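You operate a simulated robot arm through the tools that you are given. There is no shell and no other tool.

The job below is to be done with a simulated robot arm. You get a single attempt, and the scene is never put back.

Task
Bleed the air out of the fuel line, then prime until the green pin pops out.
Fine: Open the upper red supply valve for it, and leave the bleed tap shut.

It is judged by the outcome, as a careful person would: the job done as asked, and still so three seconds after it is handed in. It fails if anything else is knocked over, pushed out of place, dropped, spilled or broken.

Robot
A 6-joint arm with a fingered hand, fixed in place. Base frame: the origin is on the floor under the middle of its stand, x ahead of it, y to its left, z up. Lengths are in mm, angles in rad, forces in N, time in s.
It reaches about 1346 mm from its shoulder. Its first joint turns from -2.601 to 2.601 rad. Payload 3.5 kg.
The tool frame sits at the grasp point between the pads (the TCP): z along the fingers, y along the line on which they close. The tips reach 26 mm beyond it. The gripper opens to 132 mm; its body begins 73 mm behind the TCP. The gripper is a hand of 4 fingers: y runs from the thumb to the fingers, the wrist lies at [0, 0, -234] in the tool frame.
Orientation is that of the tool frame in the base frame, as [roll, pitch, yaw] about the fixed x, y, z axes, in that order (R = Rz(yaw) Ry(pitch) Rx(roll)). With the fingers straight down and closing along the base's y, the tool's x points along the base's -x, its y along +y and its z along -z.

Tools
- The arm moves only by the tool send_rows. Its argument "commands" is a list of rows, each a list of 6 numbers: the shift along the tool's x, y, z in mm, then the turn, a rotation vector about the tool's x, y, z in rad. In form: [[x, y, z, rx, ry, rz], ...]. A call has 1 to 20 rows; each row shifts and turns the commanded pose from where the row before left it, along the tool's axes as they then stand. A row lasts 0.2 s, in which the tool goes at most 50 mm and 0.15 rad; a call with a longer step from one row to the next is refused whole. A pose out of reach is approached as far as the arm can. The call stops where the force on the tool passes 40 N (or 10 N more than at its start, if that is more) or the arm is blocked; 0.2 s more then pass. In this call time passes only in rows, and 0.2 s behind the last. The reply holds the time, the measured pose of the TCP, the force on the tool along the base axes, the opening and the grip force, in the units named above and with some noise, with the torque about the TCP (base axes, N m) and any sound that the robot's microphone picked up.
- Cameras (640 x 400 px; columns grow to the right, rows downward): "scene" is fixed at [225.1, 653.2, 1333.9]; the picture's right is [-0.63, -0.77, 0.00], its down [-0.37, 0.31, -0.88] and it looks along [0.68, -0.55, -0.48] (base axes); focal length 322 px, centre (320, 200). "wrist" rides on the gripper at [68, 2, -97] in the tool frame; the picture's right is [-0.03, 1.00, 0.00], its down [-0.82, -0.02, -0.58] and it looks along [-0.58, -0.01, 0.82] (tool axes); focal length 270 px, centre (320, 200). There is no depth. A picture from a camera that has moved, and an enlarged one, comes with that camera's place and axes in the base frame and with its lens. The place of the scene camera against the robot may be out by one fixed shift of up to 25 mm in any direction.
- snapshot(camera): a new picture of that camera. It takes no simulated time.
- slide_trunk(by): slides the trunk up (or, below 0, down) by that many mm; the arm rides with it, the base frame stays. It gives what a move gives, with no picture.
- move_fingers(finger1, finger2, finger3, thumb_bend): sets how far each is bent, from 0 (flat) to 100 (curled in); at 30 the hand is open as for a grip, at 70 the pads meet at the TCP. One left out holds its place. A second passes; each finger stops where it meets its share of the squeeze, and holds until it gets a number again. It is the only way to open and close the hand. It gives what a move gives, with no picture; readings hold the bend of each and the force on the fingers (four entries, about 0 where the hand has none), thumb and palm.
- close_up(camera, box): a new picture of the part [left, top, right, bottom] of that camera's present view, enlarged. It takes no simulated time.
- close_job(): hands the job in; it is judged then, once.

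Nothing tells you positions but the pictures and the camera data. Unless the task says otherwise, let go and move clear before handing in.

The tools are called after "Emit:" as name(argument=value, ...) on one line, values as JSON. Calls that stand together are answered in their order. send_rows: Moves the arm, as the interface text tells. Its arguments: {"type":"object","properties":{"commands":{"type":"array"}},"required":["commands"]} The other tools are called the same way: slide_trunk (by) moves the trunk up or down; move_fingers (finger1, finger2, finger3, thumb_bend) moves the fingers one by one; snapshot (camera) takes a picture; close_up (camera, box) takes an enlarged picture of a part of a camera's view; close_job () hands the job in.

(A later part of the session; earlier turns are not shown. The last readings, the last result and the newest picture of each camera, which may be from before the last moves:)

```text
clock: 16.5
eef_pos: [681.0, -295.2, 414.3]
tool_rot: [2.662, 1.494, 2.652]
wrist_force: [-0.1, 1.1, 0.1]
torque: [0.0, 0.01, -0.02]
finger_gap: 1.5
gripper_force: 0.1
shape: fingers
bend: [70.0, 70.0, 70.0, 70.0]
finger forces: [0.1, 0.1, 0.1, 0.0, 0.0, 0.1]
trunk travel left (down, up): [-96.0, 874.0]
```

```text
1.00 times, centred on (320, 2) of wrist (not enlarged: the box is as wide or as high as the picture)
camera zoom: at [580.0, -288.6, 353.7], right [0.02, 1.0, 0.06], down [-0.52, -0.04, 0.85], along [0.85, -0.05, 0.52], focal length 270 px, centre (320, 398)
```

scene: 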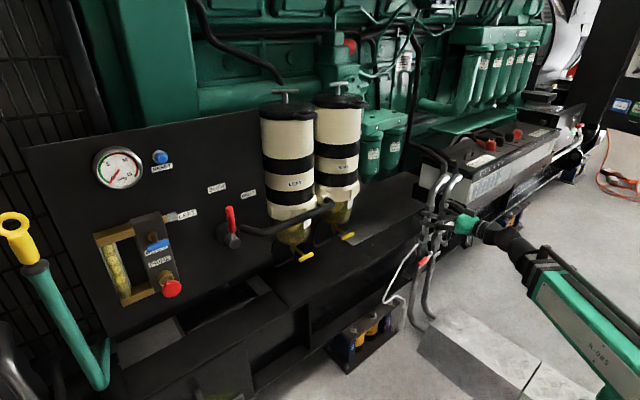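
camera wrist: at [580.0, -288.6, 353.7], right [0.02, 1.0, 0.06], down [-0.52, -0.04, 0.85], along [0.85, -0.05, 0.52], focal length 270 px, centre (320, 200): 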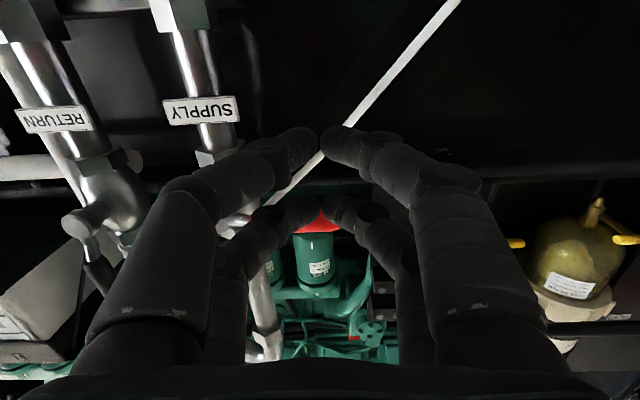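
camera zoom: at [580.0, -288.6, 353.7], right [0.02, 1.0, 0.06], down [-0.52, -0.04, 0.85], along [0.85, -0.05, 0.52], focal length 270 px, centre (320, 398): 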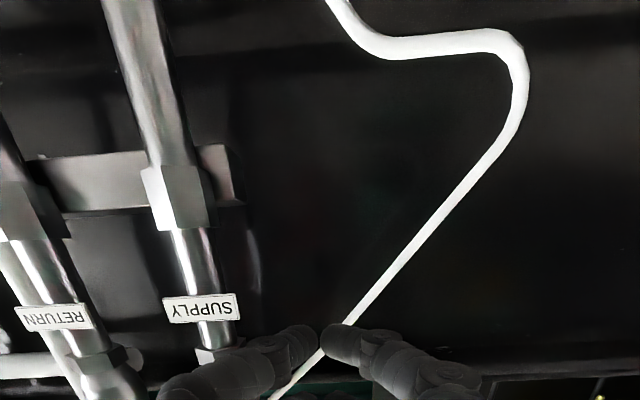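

The SUPPLY and RETURN labels are clear, and the white rod passes at about x≈805, well behind the handle. I will align at y≈-308 and slide the tips forward beneath the handle.

Emit:
send_rows(commands=[[0, -13, 0, 0, 0, 0], [0, 0, 20, 0, 0, 0], [0, 0, 20, 0, 0, 0], [0, 0, 20, 0, 0, 0]])

Emit:
snapshot(camera="wrist")

Emit:
close_up(camera="scene", box=[390, 220, 510, 310])

```text
clock: 17.5
eef_pos: [742.3, -308.5, 413.2]
tool_rot: [2.681, 1.491, 2.67]
wrist_force: [0.3, 0.8, -0.1]
torque: [-0.03, -0.02, -0.02]
finger_gap: 1.5
gripper_force: 0.1
shape: fingers
bend: [70.0, 70.0, 70.0, 70.0]
finger forces: [0.1, 0.0, 0.0, 0.0, 0.0, 0.0]
out of reach, approached as far as the arm can: row 3
trunk travel left (down, up): [-96.0, 874.0]
```

```text
taken
camera wrist: at [641.2, -302.1, 353.3], right [0.02, 1.0, 0.06], down [-0.52, -0.04, 0.85], along [0.85, -0.04, 0.52], focal length 270 px, centre (320, 200)
```

wrist: 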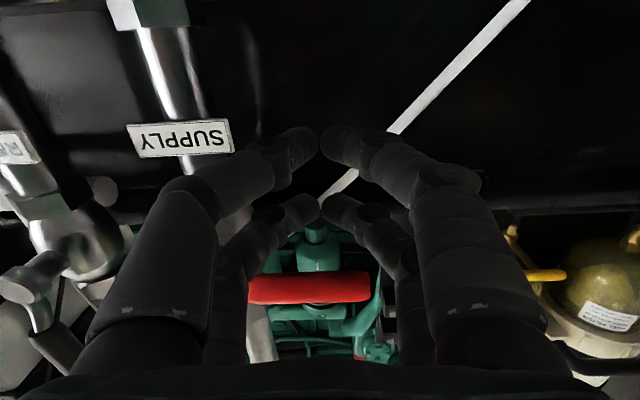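

```text
4.44 times, centred on (450, 265) of scene
camera zoom: at [225.1, 653.2, 1333.9], right [-0.63, -0.77, 0.0], down [-0.37, 0.31, -0.88], along [0.68, -0.55, -0.48], focal length 1432 px, centre (-258, -89)
```

zoom: 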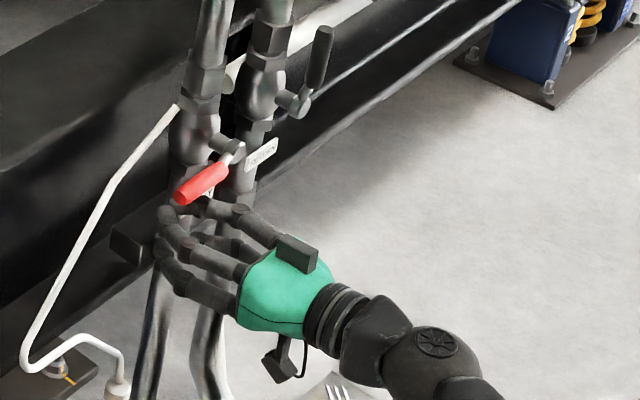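

The handle is directly above the fingertips and my position estimates agree (tip at about (742, -284, 472)). I will now lift in small steps along an arc about the stem, to roughly 30° first, watching the force.

Emit:
send_rows(commands=[[-9.72, 0.35, -0.7, 0, 0, 0], [-9.72, 0.35, -0.7, 0, 0, 0], [-9.31, 1.93, -0.69, 0, 0, 0], [-9.31, 1.93, -0.69, 0, 0, 0], [-9.41, -0.82, -0.66, 0, 0, 0], [-9.41, -0.82, -0.66, 0, 0, 0]])

Emit:
snapshot(camera="wrist")

Emit:
close_up(camera="scene", box=[390, 220, 510, 310])

```text
clock: 18.9
eef_pos: [742.7, -308.4, 414.9]
tool_rot: [2.655, 1.494, 2.639]
wrist_force: [0.0, -0.2, -0.3]
torque: [0.01, -0.01, -0.02]
finger_gap: 1.3
gripper_force: 0.0
shape: fingers
bend: [70.0, 70.0, 70.0, 70.0]
finger forces: [0.0, 0.0, 0.1, 0.0, 0.1, 0.0]
out of reach, approached as far as the arm can: row 1, 2, 3, 4, 5, 6
trunk travel left (down, up): [-96.0, 874.0]
```

```text
taken
camera wrist: at [641.2, -302.5, 353.8], right [0.02, 1.0, 0.06], down [-0.52, -0.04, 0.85], along [0.85, -0.05, 0.52], focal length 270 px, centre (320, 200)
```

wrist: 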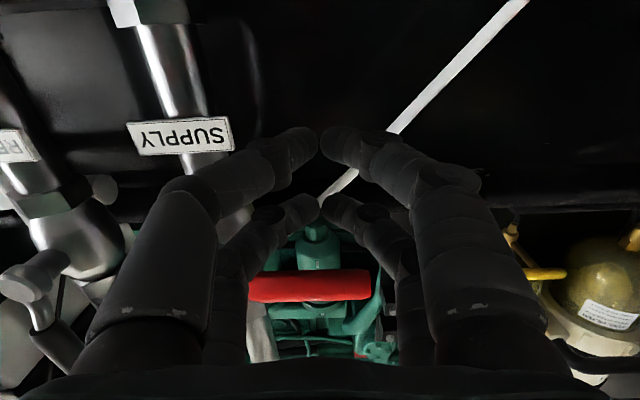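

```text
4.44 times, centred on (450, 265) of scene
camera zoom: at [225.1, 653.2, 1333.9], right [-0.63, -0.77, 0.0], down [-0.37, 0.31, -0.88], along [0.68, -0.55, -0.48], focal length 1432 px, centre (-258, -89)
```

zoom: 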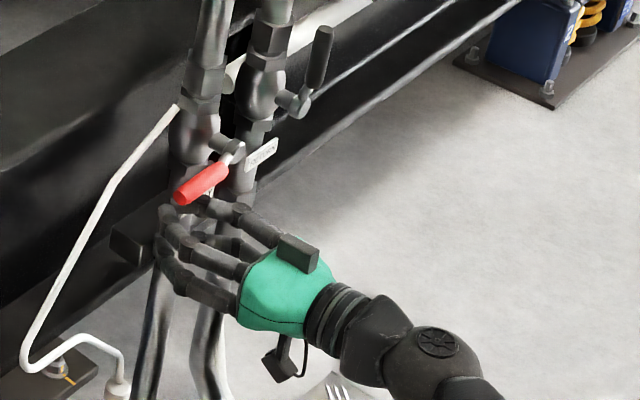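

The arm is at its folded limit and cannot rise from here, and the hand stayed put with no contact. The trunk can do the lifting instead, so I will raise it in small steps.

Emit:
slide_trunk(by=25)

Emit:
close_up(camera="scene", box=[390, 220, 510, 310])

Emit:
snapshot(camera="wrist")

```text
clock: 19.6
eef_pos: [742.8, -309.0, 439.3]
tool_rot: [2.653, 1.492, 2.642]
wrist_force: [-0.5, 0.5, -0.2]
torque: [0.0, 0.03, -0.04]
finger_gap: 1.4
gripper_force: 0.5
shape: fingers
bend: [70.0, 70.0, 70.0, 70.0]
finger forces: [0.0, 0.0, 0.8, 0.1, 0.1, 0.0]
trunk travel left (down, up): [-121.0, 849.0]
```

```text
4.44 times, centred on (450, 265) of scene
camera zoom: at [225.1, 653.2, 1333.9], right [-0.63, -0.77, 0.0], down [-0.37, 0.31, -0.88], along [0.68, -0.55, -0.48], focal length 1432 px, centre (-258, -89)
```

zoom: 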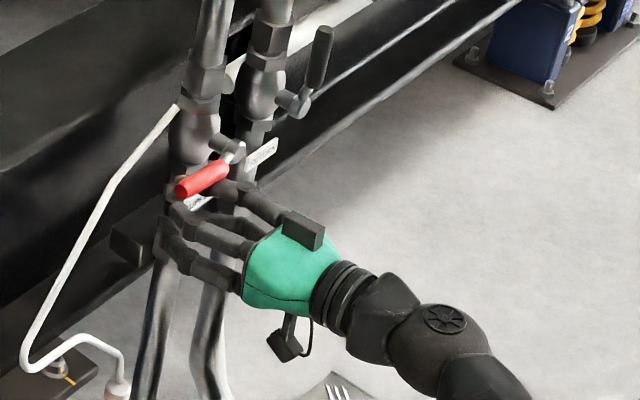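

```text
taken
camera wrist: at [641.2, -302.5, 378.9], right [0.02, 1.0, 0.06], down [-0.52, -0.04, 0.85], along [0.85, -0.05, 0.52], focal length 270 px, centre (320, 200)
```

wrist: 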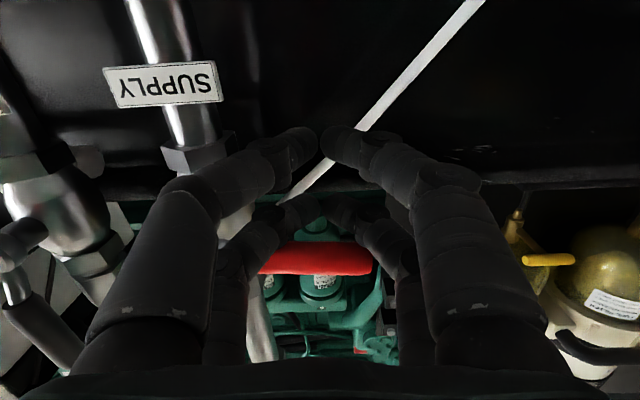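

The tips have made light contact and the handle has begun to lift. I will continue raising.

Emit:
slide_trunk(by=30)

Emit:
close_up(camera="scene", box=[390, 220, 510, 310])

Emit:
snapshot(camera="wrist")

```text
clock: 20.4
eef_pos: [742.5, -308.6, 470.1]
tool_rot: [2.65, 1.492, 2.638]
wrist_force: [-0.7, 0.7, 0.6]
torque: [0.01, -0.01, 0.01]
finger_gap: 1.4
gripper_force: 0.2
shape: fingers
bend: [70.0, 70.0, 70.0, 70.0]
finger forces: [0.0, 0.0, 0.2, 0.0, 0.1, 0.0]
trunk travel left (down, up): [-151.0, 819.0]
```

```text
4.44 times, centred on (450, 265) of scene
camera zoom: at [225.1, 653.2, 1333.9], right [-0.63, -0.77, 0.0], down [-0.37, 0.31, -0.88], along [0.68, -0.55, -0.48], focal length 1432 px, centre (-258, -89)
```

zoom: 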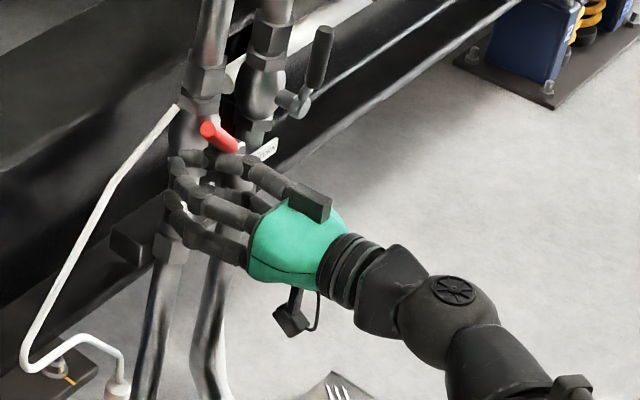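

```text
taken
camera wrist: at [641.3, -302.6, 409.0], right [0.02, 1.0, 0.06], down [-0.52, -0.04, 0.85], along [0.85, -0.05, 0.52], focal length 270 px, centre (320, 200)
```

wrist: 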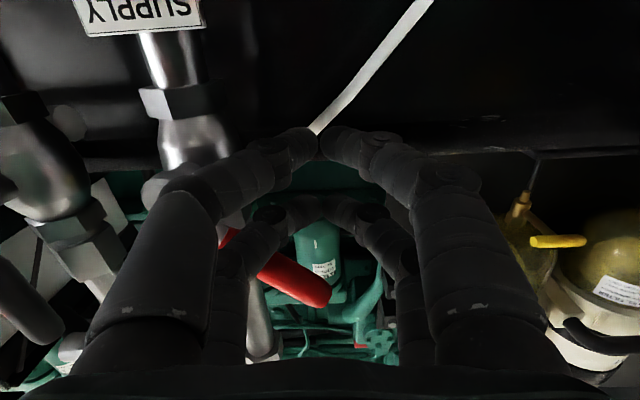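

The handle has swung up about 45° with almost no force, and it is turning freely upward. I will raise a bit more and then push it sideways toward the pipe line.

Emit:
slide_trunk(by=22)

Emit:
send_rows(commands=[[0, -12, 0, 0, 0, 0], [0, -13, 0, 0, 0, 0]])

Emit:
close_up(camera="scene", box=[390, 210, 510, 300])

Emit:
snapshot(camera="wrist")

```text
clock: 21.1
eef_pos: [741.8, -309.2, 491.8]
tool_rot: [2.653, 1.493, 2.64]
wrist_force: [-0.9, 1.4, 0.5]
torque: [-0.03, 0.02, -0.04]
finger_gap: 1.6
gripper_force: 0.4
shape: fingers
bend: [70.0, 70.0, 70.0, 70.0]
finger forces: [0.1, 0.1, 0.6, 0.0, 0.0, 0.1]
trunk travel left (down, up): [-173.0, 797.0]
```

```text
clock: 21.7
eef_pos: [742.4, -333.1, 492.0]
tool_rot: [2.656, 1.494, 2.644]
wrist_force: [-0.9, 2.9, 0.5]
torque: [-0.12, -0.01, -0.07]
finger_gap: 1.4
gripper_force: 1.6
shape: fingers
bend: [70.0, 69.0, 70.0, 70.0]
finger forces: [0.0, 0.1, 3.1, 0.0, 0.1, 0.0]
trunk travel left (down, up): [-173.0, 797.0]
```

```text
4.44 times, centred on (450, 255) of scene
camera zoom: at [225.1, 653.2, 1333.9], right [-0.63, -0.77, 0.0], down [-0.37, 0.31, -0.88], along [0.68, -0.55, -0.48], focal length 1432 px, centre (-258, -44)
```

zoom: 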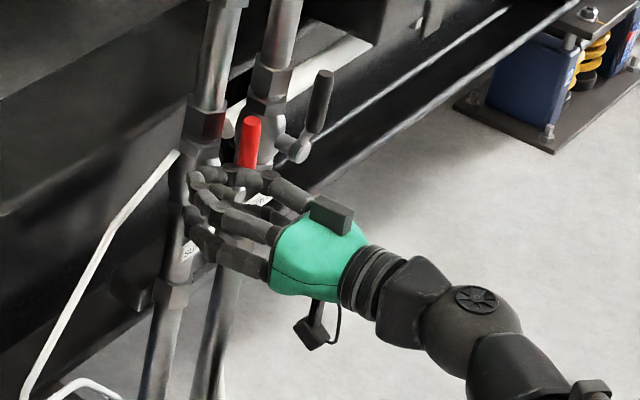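

```text
taken
camera wrist: at [640.9, -327.0, 430.8], right [0.02, 1.0, 0.06], down [-0.52, -0.04, 0.85], along [0.85, -0.05, 0.52], focal length 270 px, centre (320, 200)
```

wrist: 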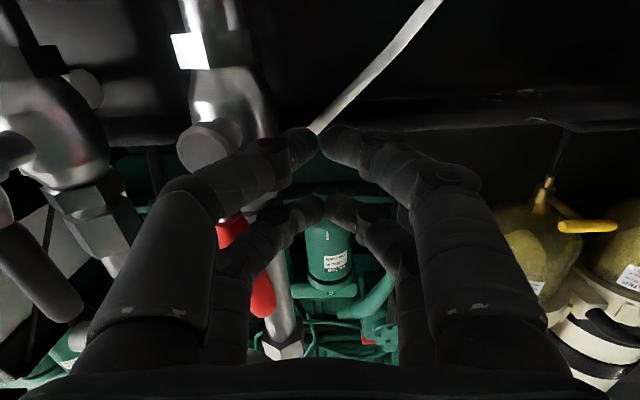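

The red handle is nearly upright. I will raise the tips a little for a better lever arm and push it the rest of the way until it reaches its stop.

Emit:
slide_trunk(by=18)

Emit:
send_rows(commands=[[0, -6, 0, 0, 0, 0], [0, -6, 0, 0, 0, 0]])

Emit:
close_up(camera="scene", box=[400, 210, 480, 270])

Emit:
snapshot(camera="wrist")

```text
clock: 22.3
eef_pos: [741.8, -333.2, 510.2]
tool_rot: [2.661, 1.495, 2.646]
wrist_force: [-0.7, 0.8, 0.5]
torque: [-0.02, 0.01, -0.01]
finger_gap: 1.5
gripper_force: 0.8
shape: fingers
bend: [70.0, 70.0, 70.0, 70.0]
finger forces: [0.1, 0.0, 1.4, 0.0, 0.0, 0.1]
trunk travel left (down, up): [-191.0, 779.0]
```

```text
clock: 22.9
eef_pos: [740.9, -343.0, 509.5]
tool_rot: [2.668, 1.492, 2.658]
wrist_force: [-5.1, 12.7, -1.5]
torque: [-0.21, -0.05, -0.17]
finger_gap: 1.6
gripper_force: 6.6
shape: fingers
bend: [70.0, 67.0, 71.0, 70.0]
finger forces: [0.1, 0.0, 13.2, 0.0, 0.1, 0.0]
trunk travel left (down, up): [-191.0, 779.0]
```

```text
6.67 times, centred on (440, 240) of scene
camera zoom: at [225.1, 653.2, 1333.9], right [-0.63, -0.77, 0.0], down [-0.37, 0.31, -0.88], along [0.68, -0.55, -0.48], focal length 2148 px, centre (-480, -67)
```

zoom: 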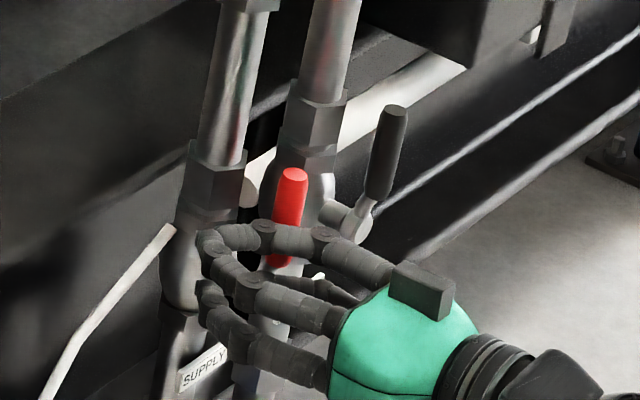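

```text
taken
camera wrist: at [640.2, -337.6, 448.7], right [0.01, 1.0, 0.06], down [-0.52, -0.05, 0.85], along [0.85, -0.04, 0.52], focal length 270 px, centre (320, 200)
```

wrist: 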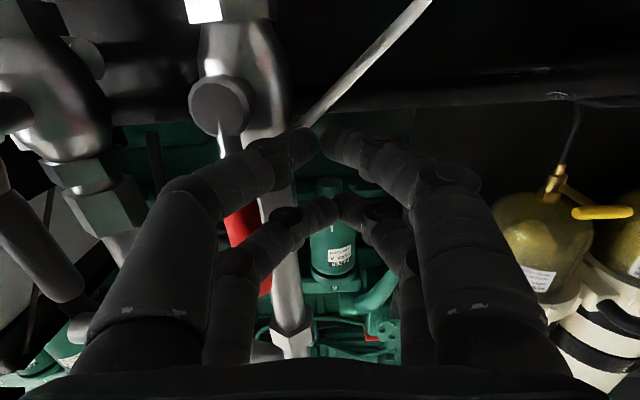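

The push force rose to about 13 N, so the handle has met its stop and now stands upright parallel to the RETURN handle. I will back off sideways and away, then check it.

Emit:
send_rows(commands=[[0, 15, 0, 0, 0, 0], [0, 20, 0, 0, 0, 0], [0, 0, -25, 0, 0, 0], [0, 0, -30, 0, 0, 0]])

Emit:
close_up(camera="scene", box=[400, 210, 480, 270])

Emit:
snapshot(camera="wrist")

Emit:
close_up(camera="wrist", box=[0, 0, 640, 4])

```text
clock: 23.9
eef_pos: [686.6, -308.9, 508.9]
tool_rot: [2.639, 1.493, 2.625]
wrist_force: [-0.4, 0.6, 1.4]
torque: [0.0, 0.01, 0.04]
finger_gap: 1.7
gripper_force: 0.0
shape: fingers
bend: [70.0, 70.0, 70.0, 70.0]
finger forces: [0.1, 0.0, 0.1, 0.1, 0.0, 0.0]
out of reach, approached as far as the arm can: row 4
trunk travel left (down, up): [-191.0, 779.0]
```

```text
6.67 times, centred on (440, 240) of scene
camera zoom: at [225.1, 653.2, 1333.9], right [-0.63, -0.77, 0.0], down [-0.37, 0.31, -0.88], along [0.68, -0.55, -0.48], focal length 2148 px, centre (-480, -67)
```

zoom: 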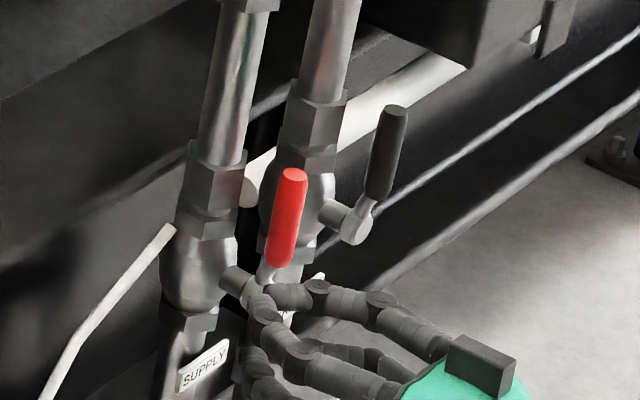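

```text
taken
camera wrist: at [585.9, -303.1, 448.5], right [0.02, 1.0, 0.06], down [-0.52, -0.05, 0.85], along [0.85, -0.05, 0.52], focal length 270 px, centre (320, 200)
```

wrist: 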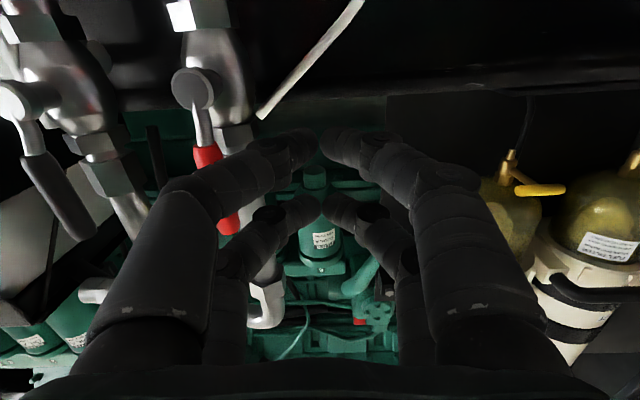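

```text
1.00 times, centred on (320, 2) of wrist (not enlarged: the box is as wide or as high as the picture)
camera zoom: at [585.9, -303.1, 448.5], right [0.02, 1.0, 0.06], down [-0.52, -0.05, 0.85], along [0.85, -0.05, 0.52], focal length 270 px, centre (320, 398)
```

zoom: 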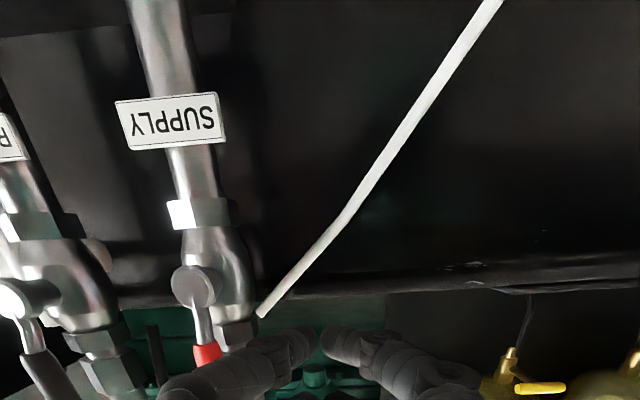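

The red handle stands upright. I will check it against the pipe line at higher zoom.

Emit:
close_up(camera="scene", box=[420, 222, 460, 250])

Emit:
close_up(camera="scene", box=[80, 120, 260, 310])

```text
14.29 times, centred on (440, 236) of scene
camera zoom: at [225.1, 653.2, 1333.9], right [-0.63, -0.77, 0.0], down [-0.37, 0.31, -0.88], along [0.68, -0.55, -0.48], focal length 4602 px, centre (-1394, -314)
```

zoom: 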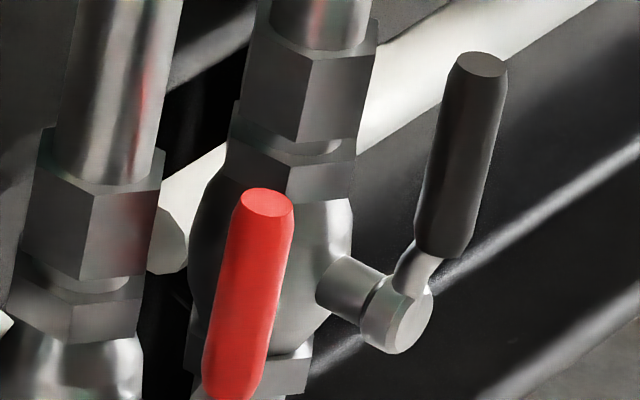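

```text
2.11 times, centred on (170, 215) of scene
camera zoom: at [225.1, 653.2, 1333.9], right [-0.63, -0.77, 0.0], down [-0.37, 0.31, -0.88], along [0.68, -0.55, -0.48], focal length 678 px, centre (636, 168)
```

zoom: 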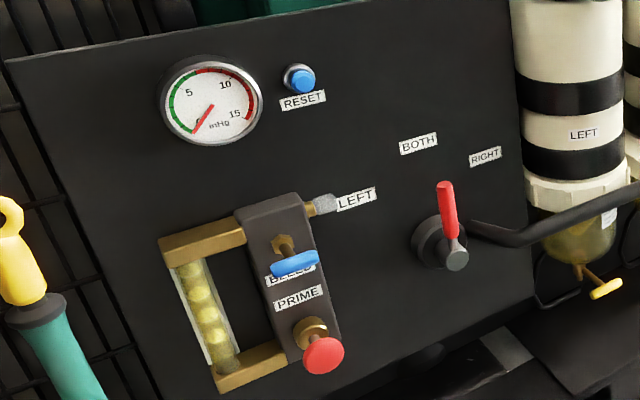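

SUPPLY is open: by the wrist view the handle tip is now at about (742, -381, 565), directly above the stem. Next I will raise the trunk and carry the hand across in front of the panel, keeping clear of the filters at x≥875.

Emit:
slide_trunk(by=250)

Emit:
send_rows(commands=[[0, 35, 30, 0, 0, 0], [0, 35, 30, 0, 0, 0], [0, 40, 20, 0, 0, 0], [0, 45, 10, 0, 0, 0], [0, 45, 5, 0, 0, 0]])

Emit:
snapshot(camera="scene")

```text
clock: 26.5
eef_pos: [686.8, -309.4, 759.3]
tool_rot: [2.64, 1.491, 2.627]
wrist_force: [-0.5, -0.1, 0.7]
torque: [0.0, 0.02, -0.01]
finger_gap: 1.6
gripper_force: 0.0
shape: fingers
bend: [70.0, 70.0, 70.0, 70.0]
finger forces: [0.0, 0.0, 0.0, 0.1, 0.0, 0.0]
trunk travel left (down, up): [-441.0, 529.0]
```

```text
clock: 27.7
eef_pos: [787.8, -111.7, 759.9]
tool_rot: [2.628, 1.494, 2.615]
wrist_force: [-0.5, 0.7, -0.4]
torque: [-0.01, -0.04, 0.01]
finger_gap: 1.4
gripper_force: 0.1
shape: fingers
bend: [70.0, 70.0, 70.0, 70.0]
finger forces: [0.1, 0.0, 0.1, 0.0, 0.1, 0.0]
trunk travel left (down, up): [-441.0, 529.0]
```

```text
taken
```

scene: 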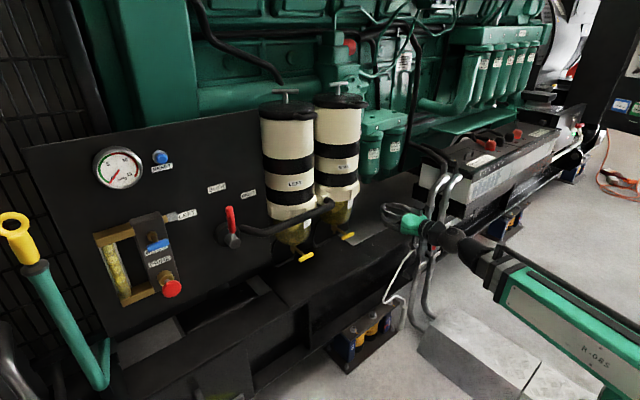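

The hand is at (788, -112, 760) with free space ahead. I will continue in +y past the filters toward the panel.

Emit:
send_rows(commands=[[0, 45, 0, 0, 0, 0], [0, 45, 0, 0, 0, 0], [0, 45, 0, 0, 0, 0], [0, 45, 0, 0, 0, 0], [0, 45, 0, 0, 0, 0], [0, 45, 0, 0, 0, 0], [0, 45, 0, 0, 0, 0], [0, 45, 0, 0, 0, 0], [0, 45, -10, 0, 0, 0], [0, 45, -15, 0, 0, 0]])

Emit:
snapshot(camera="scene")

Emit:
snapshot(camera="wrist")

```text
clock: 29.9
eef_pos: [765.1, 340.0, 760.0]
tool_rot: [2.616, 1.495, 2.598]
wrist_force: [0.1, 0.4, -0.1]
torque: [0.02, 0.02, -0.03]
finger_gap: 1.4
gripper_force: 0.1
shape: fingers
bend: [70.0, 70.0, 70.0, 70.0]
finger forces: [0.1, 0.0, 0.0, 0.0, 0.1, 0.0]
out of reach, approached as far as the arm can: row 2, 4, 7, 8, 10
trunk travel left (down, up): [-441.0, 529.0]
```

```text
taken
```

scene: 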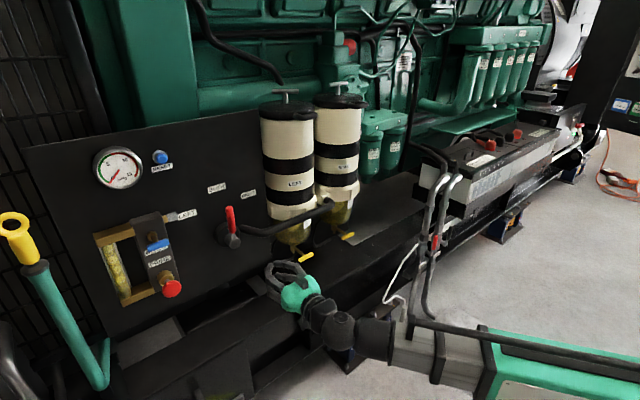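

```text
taken
camera wrist: at [664.1, 346.8, 699.0], right [0.02, 1.0, 0.06], down [-0.52, -0.05, 0.85], along [0.85, -0.05, 0.52], focal length 270 px, centre (320, 200)
```

wrist: 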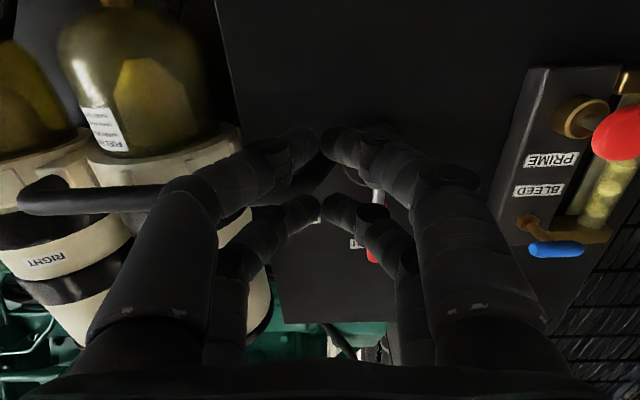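

The panel with the PRIME and BLEED parts is now on the right of the wrist view, which agrees with PRIME at about (868, 571, 778). I will move in front of that block and back a bit for a good look.

Emit:
send_rows(commands=[[0, 40, -20, 0, 0, 0], [0, 40, -20, 0, 0, 0], [0, 40, -15, 0, 0, 0], [0, 40, -10, 0, 0, 0], [0, 40, 0, 0, 0, 0]])

Emit:
snapshot(camera="wrist")

Emit:
snapshot(camera="scene")

```text
clock: 31.1
eef_pos: [704.7, 539.0, 760.6]
tool_rot: [2.623, 1.492, 2.609]
wrist_force: [0.2, 0.4, 0.2]
torque: [-0.01, -0.03, -0.01]
finger_gap: 1.4
gripper_force: 0.0
shape: fingers
bend: [70.0, 70.0, 70.0, 70.0]
finger forces: [0.0, 0.1, 0.1, 0.1, 0.0, 0.1]
out of reach, approached as far as the arm can: row 2, 3, 4
trunk travel left (down, up): [-441.0, 529.0]
```

```text
taken
camera wrist: at [603.5, 545.8, 699.0], right [0.02, 1.0, 0.06], down [-0.52, -0.05, 0.85], along [0.85, -0.05, 0.52], focal length 270 px, centre (320, 200)
```

wrist: 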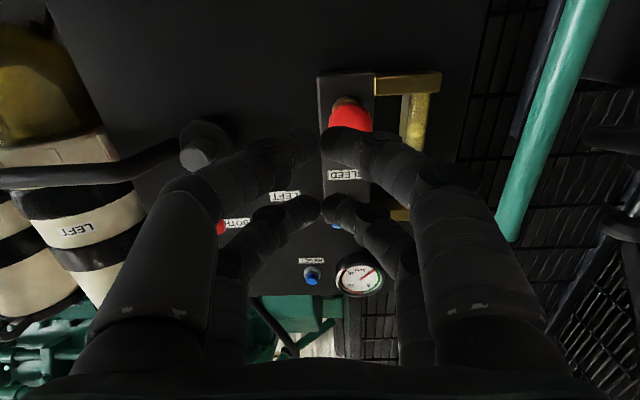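

```text
taken
```

scene: 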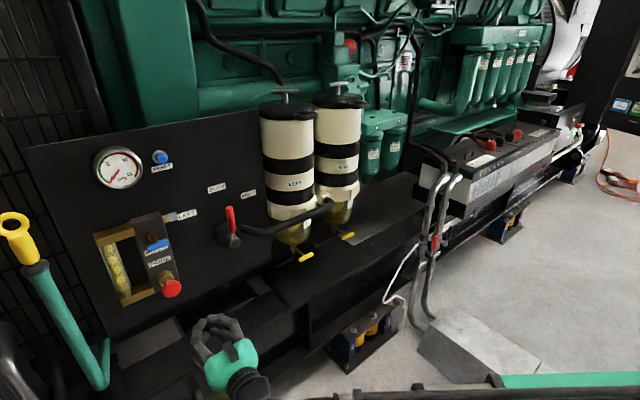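

The fingers hide part of the block here. I will raise the trunk 130 mm so the block falls into the unobstructed upper part of the view.

Emit:
slide_trunk(by=130)

Emit:
close_up(camera="wrist", box=[0, 0, 640, 4])

Emit:
close_up(camera="wrist", box=[260, 0, 460, 125])

Emit:
close_up(camera="scene", box=[80, 190, 210, 310])

```text
clock: 32.7
eef_pos: [704.9, 539.5, 890.1]
tool_rot: [2.622, 1.493, 2.611]
wrist_force: [-0.8, 0.4, -0.1]
torque: [0.01, -0.01, -0.04]
finger_gap: 1.3
gripper_force: 0.1
shape: fingers
bend: [70.0, 70.0, 70.0, 70.0]
finger forces: [0.0, 0.0, 0.0, 0.0, 0.0, 0.1]
trunk travel left (down, up): [-571.0, 399.0]
```

```text
1.00 times, centred on (320, 2) of wrist (not enlarged: the box is as wide or as high as the picture)
camera zoom: at [603.4, 545.5, 828.9], right [0.02, 1.0, 0.06], down [-0.52, -0.05, 0.85], along [0.85, -0.05, 0.52], focal length 270 px, centre (320, 398)
```

zoom: 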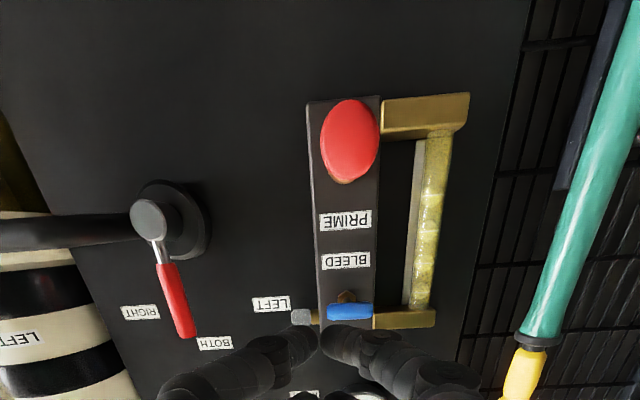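

```text
3.20 times, centred on (360, 62) of wrist
camera zoom: at [603.4, 545.5, 828.9], right [0.02, 1.0, 0.06], down [-0.52, -0.05, 0.85], along [0.85, -0.05, 0.52], focal length 865 px, centre (192, 640)
```

zoom: 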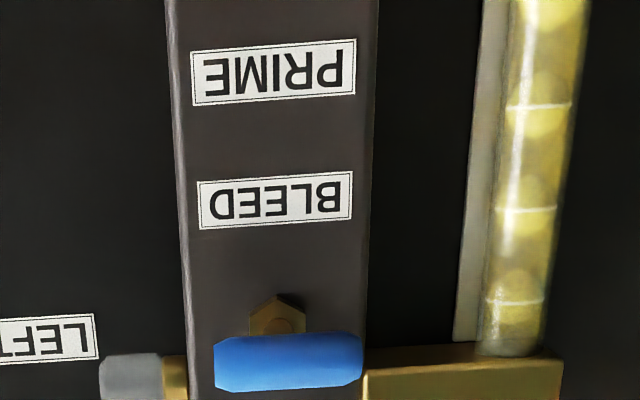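

```text
3.33 times, centred on (145, 250) of scene
camera zoom: at [225.1, 653.2, 1333.9], right [-0.63, -0.77, 0.0], down [-0.37, 0.31, -0.88], along [0.68, -0.55, -0.48], focal length 1074 px, centre (903, 33)
```

zoom: 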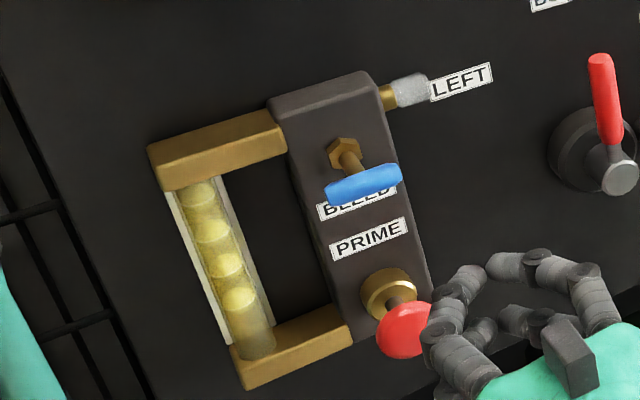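

From these views I place the blue BLEED bar at about (870, 566, 895), about 45 mm long along y, and the red PRIME knob near (872, 567, 771), about 44 mm across. I will level the hand and roll it 90° so it closes vertically and can grip the bar like a wrench. Turning back to upright will then turn the tap.

Emit:
send_rows(commands=[[0, 0, 0, 0, -0.075, 0], [0, 0, 0, 0, 0, 0.15], [0, 0, 0, 0, 0, 0.15], [0, 0, 0, 0, 0, 0.15]])

Emit:
snapshot(camera="scene")

Emit:
snapshot(camera="wrist")

```text
clock: 33.7
eef_pos: [704.0, 539.0, 907.7]
tool_rot: [1.552, 1.08, 1.54]
wrist_force: [0.6, 0.8, -0.5]
torque: [-0.02, 0.01, 0.0]
finger_gap: 1.6
gripper_force: 0.0
shape: fingers
bend: [70.0, 70.0, 70.0, 70.0]
finger forces: [0.1, 0.0, 0.1, 0.0, 0.1, 0.0]
out of reach, approached as far as the arm can: row 1
trunk travel left (down, up): [-571.0, 399.0]
```

```text
taken
```

scene: 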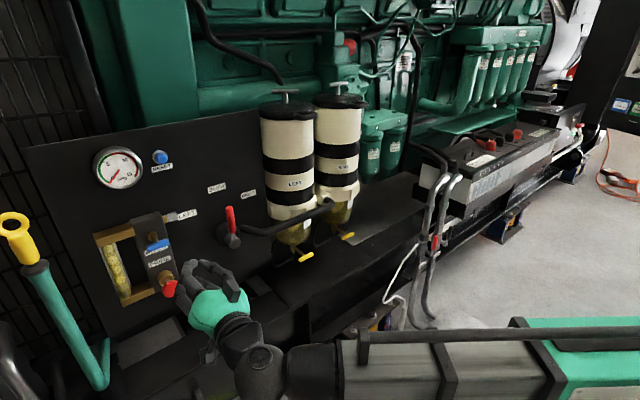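

```text
taken
camera wrist: at [608.6, 575.1, 847.8], right [0.01, 0.87, 0.49], down [-0.59, -0.39, 0.71], along [0.81, -0.3, 0.51], focal length 270 px, centre (320, 200)
```

wrist: 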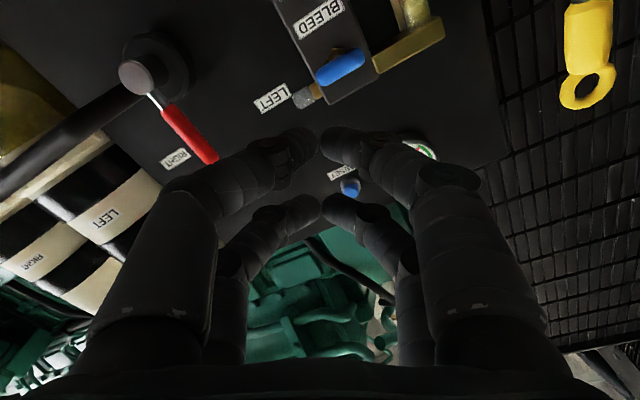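

The roll works and the hand is now level. I will finish the roll to 90°.

Emit:
send_rows(commands=[[0, 0, 0, 0, 0, 0.15], [0, 0, 0, 0, 0, 0.15], [0, 0, 0, 0, 0, 0.15], [0, 0, 0, 0, 0, 0.15], [0, 0, 0, 0, 0, 0.15], [0, 0, 0, 0, 0, 0.15], [0, 0, 0, 0, 0, 0.15], [0, 0, 0, 0, 0, 0.03]])

Emit:
snapshot(camera="wrist")

Emit:
snapshot(camera="scene")

```text
clock: 35.5
eef_pos: [704.6, 539.6, 907.9]
tool_rot: [1.562, 0.001, 1.555]
wrist_force: [0.1, 0.2, -1.6]
torque: [0.02, -0.04, 0.02]
finger_gap: 1.4
gripper_force: 0.0
shape: fingers
bend: [70.0, 70.0, 70.0, 70.0]
finger forces: [0.1, 0.0, 0.1, 0.1, 0.0, 0.0]
trunk travel left (down, up): [-571.0, 399.0]
```

```text
taken
camera wrist: at [608.3, 609.5, 909.0], right [-0.01, -0.02, 1.0], down [-0.59, -0.81, -0.02], along [0.81, -0.59, -0.01], focal length 270 px, centre (320, 200)
```

wrist: 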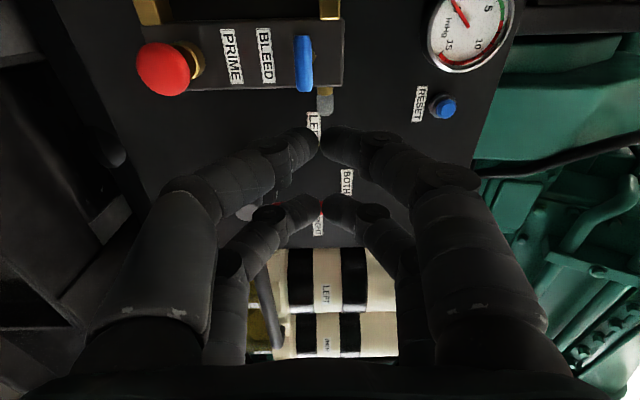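

```text
taken
```

scene: 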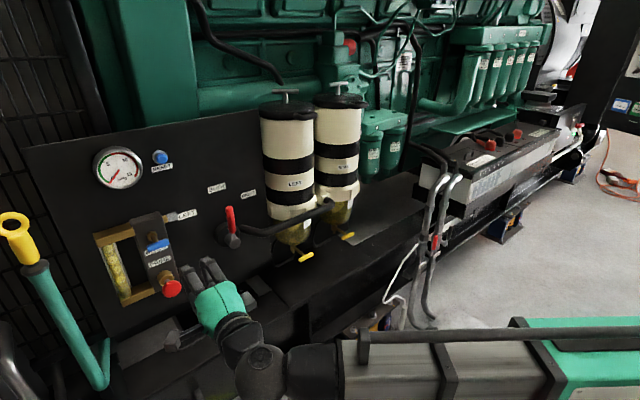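

Every view agrees: the BLEED bar is centred at about (870, 567, 894.5) and the PRIME knob at about (871, 567, 772). I will zoom in on the tap for its thickness and standoff before gripping.

Emit:
close_up(camera="wrist", box=[120, 0, 360, 130])

Emit:
close_up(camera="wrist", box=[0, 0, 640, 4])

Emit:
close_up(camera="scene", box=[130, 205, 200, 265])

```text
2.67 times, centred on (240, 65) of wrist
camera zoom: at [608.3, 609.5, 909.0], right [-0.01, -0.02, 1.0], down [-0.59, -0.81, -0.02], along [0.81, -0.59, -0.01], focal length 721 px, centre (533, 560)
```

zoom: 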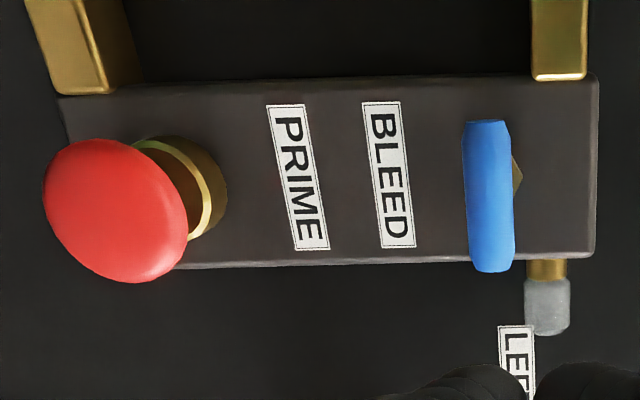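

```text
1.00 times, centred on (320, 2) of wrist (not enlarged: the box is as wide or as high as the picture)
camera zoom: at [608.3, 609.5, 909.0], right [-0.01, -0.02, 1.0], down [-0.59, -0.81, -0.02], along [0.81, -0.59, -0.01], focal length 270 px, centre (320, 398)
```

zoom: 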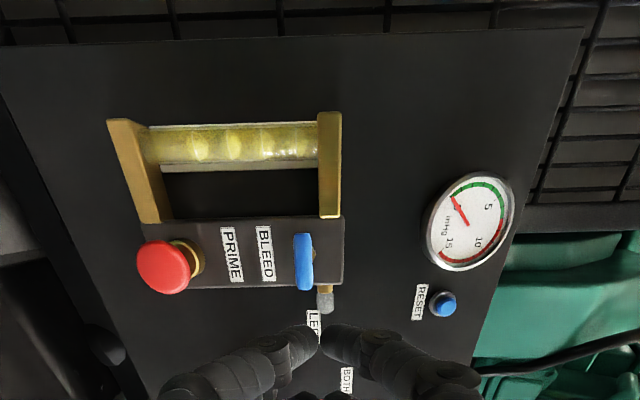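

```text
6.67 times, centred on (165, 235) of scene
camera zoom: at [225.1, 653.2, 1333.9], right [-0.63, -0.77, 0.0], down [-0.37, 0.31, -0.88], along [0.68, -0.55, -0.48], focal length 2148 px, centre (1353, -33)
```

zoom: 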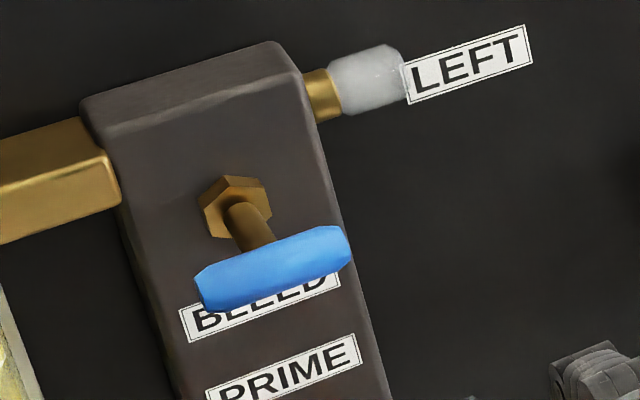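

The tap bar is about 47 mm long and 16 mm thick, and it stands about 40 mm off the block face (x≈912). I will open the hand part way, align with the bar and approach to about x=830.

Emit:
move_fingers(finger1=48, finger2=48, finger3=48, thumb_bend=48)

Emit:
send_rows(commands=[[30, -14.5, 0, 0, 0, 0], [0, 0, 40, 0, 0, 0], [0, 0, 40, 0, 0, 0], [0, 0, 35, 0, 0, 0]])

Emit:
snapshot(camera="wrist")

Emit:
close_up(camera="scene", box=[110, 200, 270, 310])

```text
clock: 36.5
eef_pos: [704.5, 538.5, 908.1]
tool_rot: [1.561, 0.003, 1.556]
wrist_force: [0.1, 0.8, 0.2]
torque: [0.01, 0.02, 0.0]
finger_gap: 72.2
gripper_force: 0.1
shape: fingers
bend: [48.0, 48.0, 48.0, 48.0]
finger forces: [0.0, 0.0, 0.0, 0.0, 0.0, 0.0]
trunk travel left (down, up): [-571.0, 399.0]
```

```text
clock: 37.5
eef_pos: [820.6, 566.9, 907.5]
tool_rot: [1.563, 0.003, 1.556]
wrist_force: [-0.1, -0.2, 0.6]
torque: [-0.01, 0.01, 0.01]
finger_gap: 72.1
gripper_force: 0.1
shape: fingers
bend: [48.0, 48.0, 48.0, 48.0]
finger forces: [0.1, 0.0, 0.0, 0.1, 0.0, 0.1]
out of reach, approached as far as the arm can: row 1
trunk travel left (down, up): [-571.0, 399.0]
```

```text
taken
camera wrist: at [725.5, 637.6, 909.1], right [-0.01, -0.02, 1.0], down [-0.59, -0.81, -0.02], along [0.81, -0.59, -0.01], focal length 270 px, centre (320, 200)
```

wrist: 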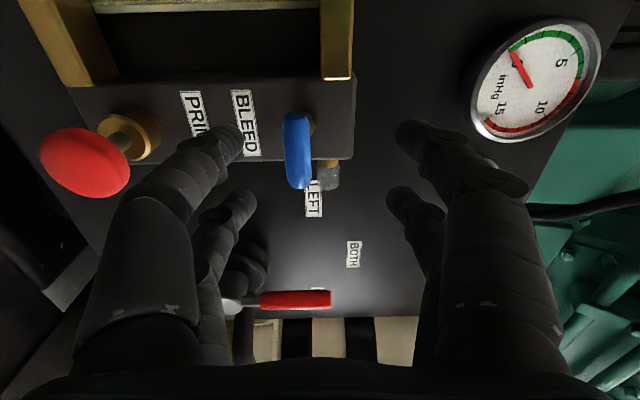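

```text
3.64 times, centred on (190, 255) of scene
camera zoom: at [225.1, 653.2, 1333.9], right [-0.63, -0.77, 0.0], down [-0.37, 0.31, -0.88], along [0.68, -0.55, -0.48], focal length 1171 px, centre (793, 0)
```

zoom: 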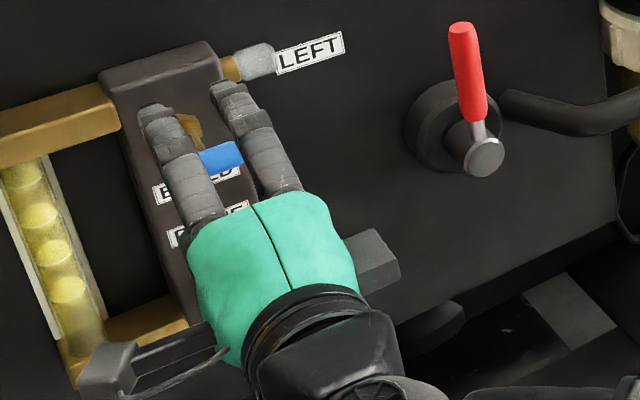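

The bar is centred in y between the digits, and the hand is about 13 mm too high. I will lower with the trunk and close in to x≈862.

Emit:
slide_trunk(by=-12.5)

Emit:
send_rows(commands=[[1, 0, 14, 0, 0, 0], [1, 0, 14, 0, 0, 0], [0, 0, 14, 0, 0, 0]])

Emit:
snapshot(camera="wrist")

Emit:
close_up(camera="scene", box=[110, 200, 270, 310])

```text
clock: 38.1
eef_pos: [820.4, 566.5, 894.8]
tool_rot: [1.562, 0.004, 1.556]
wrist_force: [0.7, 0.0, -0.2]
torque: [0.0, 0.0, 0.02]
finger_gap: 72.2
gripper_force: 0.1
shape: fingers
bend: [48.0, 48.0, 48.0, 48.0]
finger forces: [0.0, 0.1, 0.0, 0.0, 0.0, 0.1]
trunk travel left (down, up): [-558.0, 412.0]
```

```text
clock: 38.9
eef_pos: [863.7, 567.7, 896.1]
tool_rot: [1.56, 0.004, 1.554]
wrist_force: [-1.1, -0.3, 0.3]
torque: [0.02, -0.01, -0.01]
finger_gap: 72.2
gripper_force: 0.0
shape: fingers
bend: [48.0, 48.0, 48.0, 48.0]
finger forces: [0.0, 0.1, 0.0, 0.0, 0.0, 0.1]
trunk travel left (down, up): [-558.0, 412.0]
```

```text
taken
camera wrist: at [767.8, 638.3, 896.7], right [-0.01, -0.02, 1.0], down [-0.59, -0.81, -0.02], along [0.81, -0.59, 0.0], focal length 270 px, centre (320, 200)
```

wrist: 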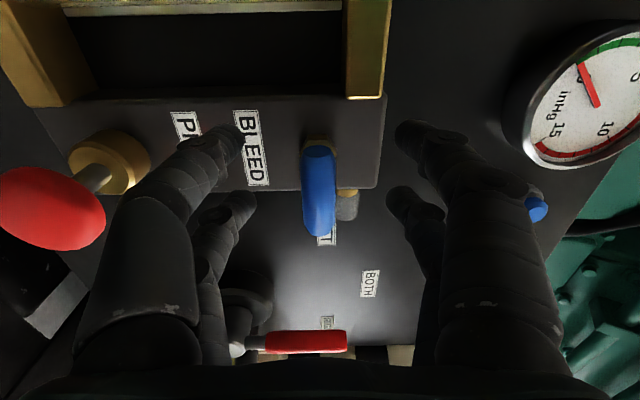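

```text
3.64 times, centred on (190, 255) of scene
camera zoom: at [225.1, 653.2, 1333.9], right [-0.63, -0.77, 0.0], down [-0.37, 0.31, -0.88], along [0.68, -0.55, -0.48], focal length 1171 px, centre (793, 0)
```

zoom: 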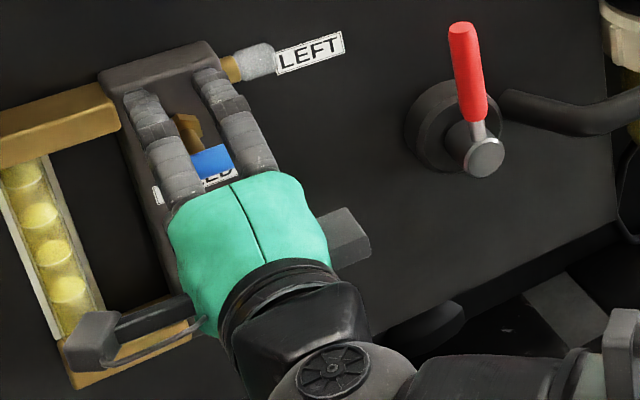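

The bar sits centred between upper and lower digits. I will close on it now.

Emit:
move_fingers(finger1=70, finger2=70, finger3=70, thumb_bend=70)

Emit:
snapshot(camera="wrist")

Emit:
close_up(camera="scene", box=[110, 200, 270, 310])

```text
clock: 39.9
eef_pos: [863.8, 567.9, 896.4]
tool_rot: [1.561, 0.004, 1.555]
wrist_force: [1.6, 0.2, -1.0]
torque: [-0.03, 0.01, -0.01]
finger_gap: 4.5
gripper_force: 1.9
shape: fingers
bend: [69.0, 69.0, 69.0, 69.0]
finger forces: [0.5, 0.7, 1.2, 0.1, 1.7, 0.0]
trunk travel left (down, up): [-558.0, 412.0]
```

```text
taken
camera wrist: at [767.9, 638.3, 896.4], right [-0.01, -0.02, 1.0], down [-0.59, -0.81, -0.02], along [0.81, -0.59, 0.0], focal length 270 px, centre (320, 200)
```

wrist: 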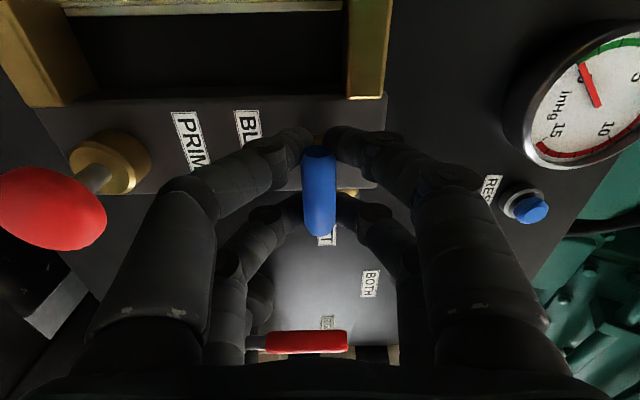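

```text
3.64 times, centred on (190, 255) of scene
camera zoom: at [225.1, 653.2, 1333.9], right [-0.63, -0.77, 0.0], down [-0.37, 0.31, -0.88], along [0.68, -0.55, -0.48], focal length 1171 px, centre (793, 0)
```

zoom: 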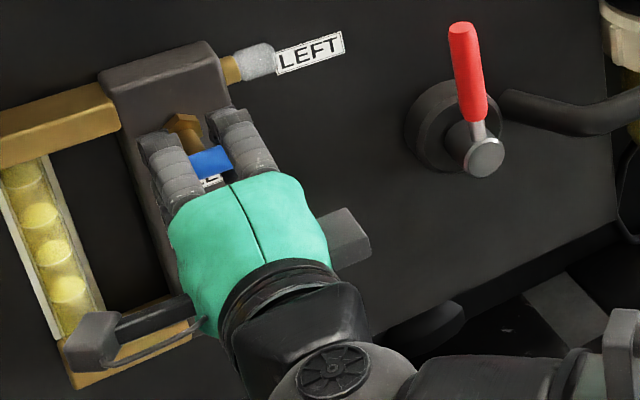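

The tips have closed slightly behind the bar instead of on it (gap 4.5 mm, low force). I will reopen, back off about 10 mm and regrip so the fingertips pinch the bar itself.

Emit:
move_fingers(finger1=56, finger2=56, finger3=56, thumb_bend=56)

Emit:
send_rows(commands=[[0, -1, -10, 0, 0, 0]])

Emit:
move_fingers(finger1=72, finger2=72, finger3=72, thumb_bend=72)

Emit:
snapshot(camera="wrist")

Emit:
close_up(camera="scene", box=[110, 200, 270, 310])

```text
clock: 40.9
eef_pos: [862.2, 567.3, 896.1]
tool_rot: [1.561, 0.004, 1.555]
wrist_force: [0.3, 0.0, -1.1]
torque: [0.02, 0.0, -0.03]
finger_gap: 45.1
gripper_force: 0.1
shape: fingers
bend: [56.0, 56.0, 56.0, 56.0]
finger forces: [0.1, 0.1, 0.0, 0.1, 0.0, 0.0]
trunk travel left (down, up): [-558.0, 412.0]
```

```text
clock: 41.3
eef_pos: [852.2, 568.9, 895.1]
tool_rot: [1.563, 0.004, 1.558]
wrist_force: [-0.2, -0.2, 0.8]
torque: [0.02, -0.01, 0.0]
finger_gap: 45.1
gripper_force: 0.0
shape: fingers
bend: [56.0, 56.0, 56.0, 56.0]
finger forces: [0.0, 0.0, 0.0, 0.0, 0.1, 0.1]
trunk travel left (down, up): [-558.0, 412.0]
```

```text
clock: 42.3
eef_pos: [854.1, 568.1, 894.1]
tool_rot: [1.563, 0.002, 1.556]
wrist_force: [4.6, 0.2, -1.4]
torque: [-0.08, 0.03, 0.03]
finger_gap: 10.8
gripper_force: 9.8
shape: fingers
bend: [69.0, 69.0, 69.0, 69.0]
finger forces: [4.5, 4.4, 4.3, 0.0, 6.1, 0.0]
trunk travel left (down, up): [-558.0, 412.0]
```

```text
taken
camera wrist: at [758.1, 638.6, 896.0], right [-0.01, -0.02, 1.0], down [-0.59, -0.81, -0.02], along [0.81, -0.59, -0.01], focal length 270 px, centre (320, 200)
```

wrist: 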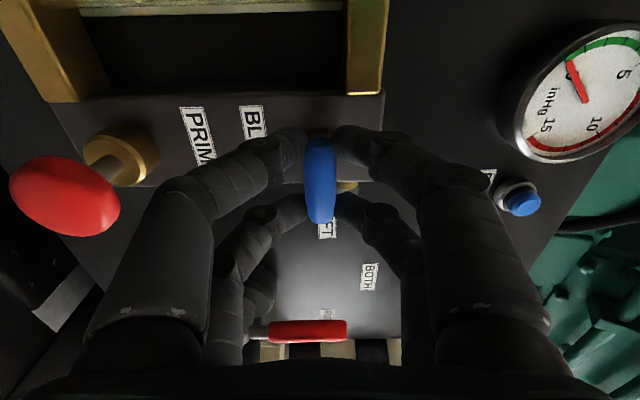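

```text
3.64 times, centred on (190, 255) of scene
camera zoom: at [225.1, 653.2, 1333.9], right [-0.63, -0.77, 0.0], down [-0.37, 0.31, -0.88], along [0.68, -0.55, -0.48], focal length 1171 px, centre (793, 0)
```

zoom: 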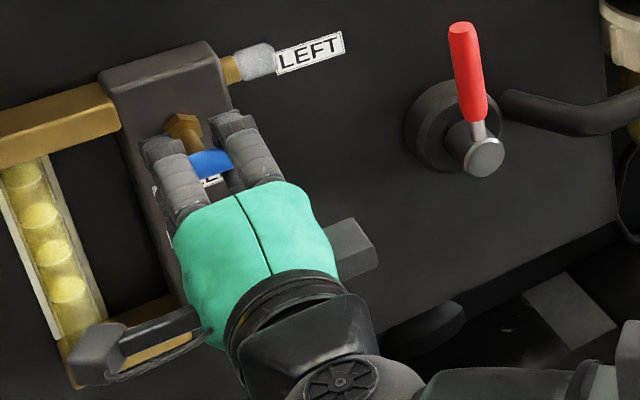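

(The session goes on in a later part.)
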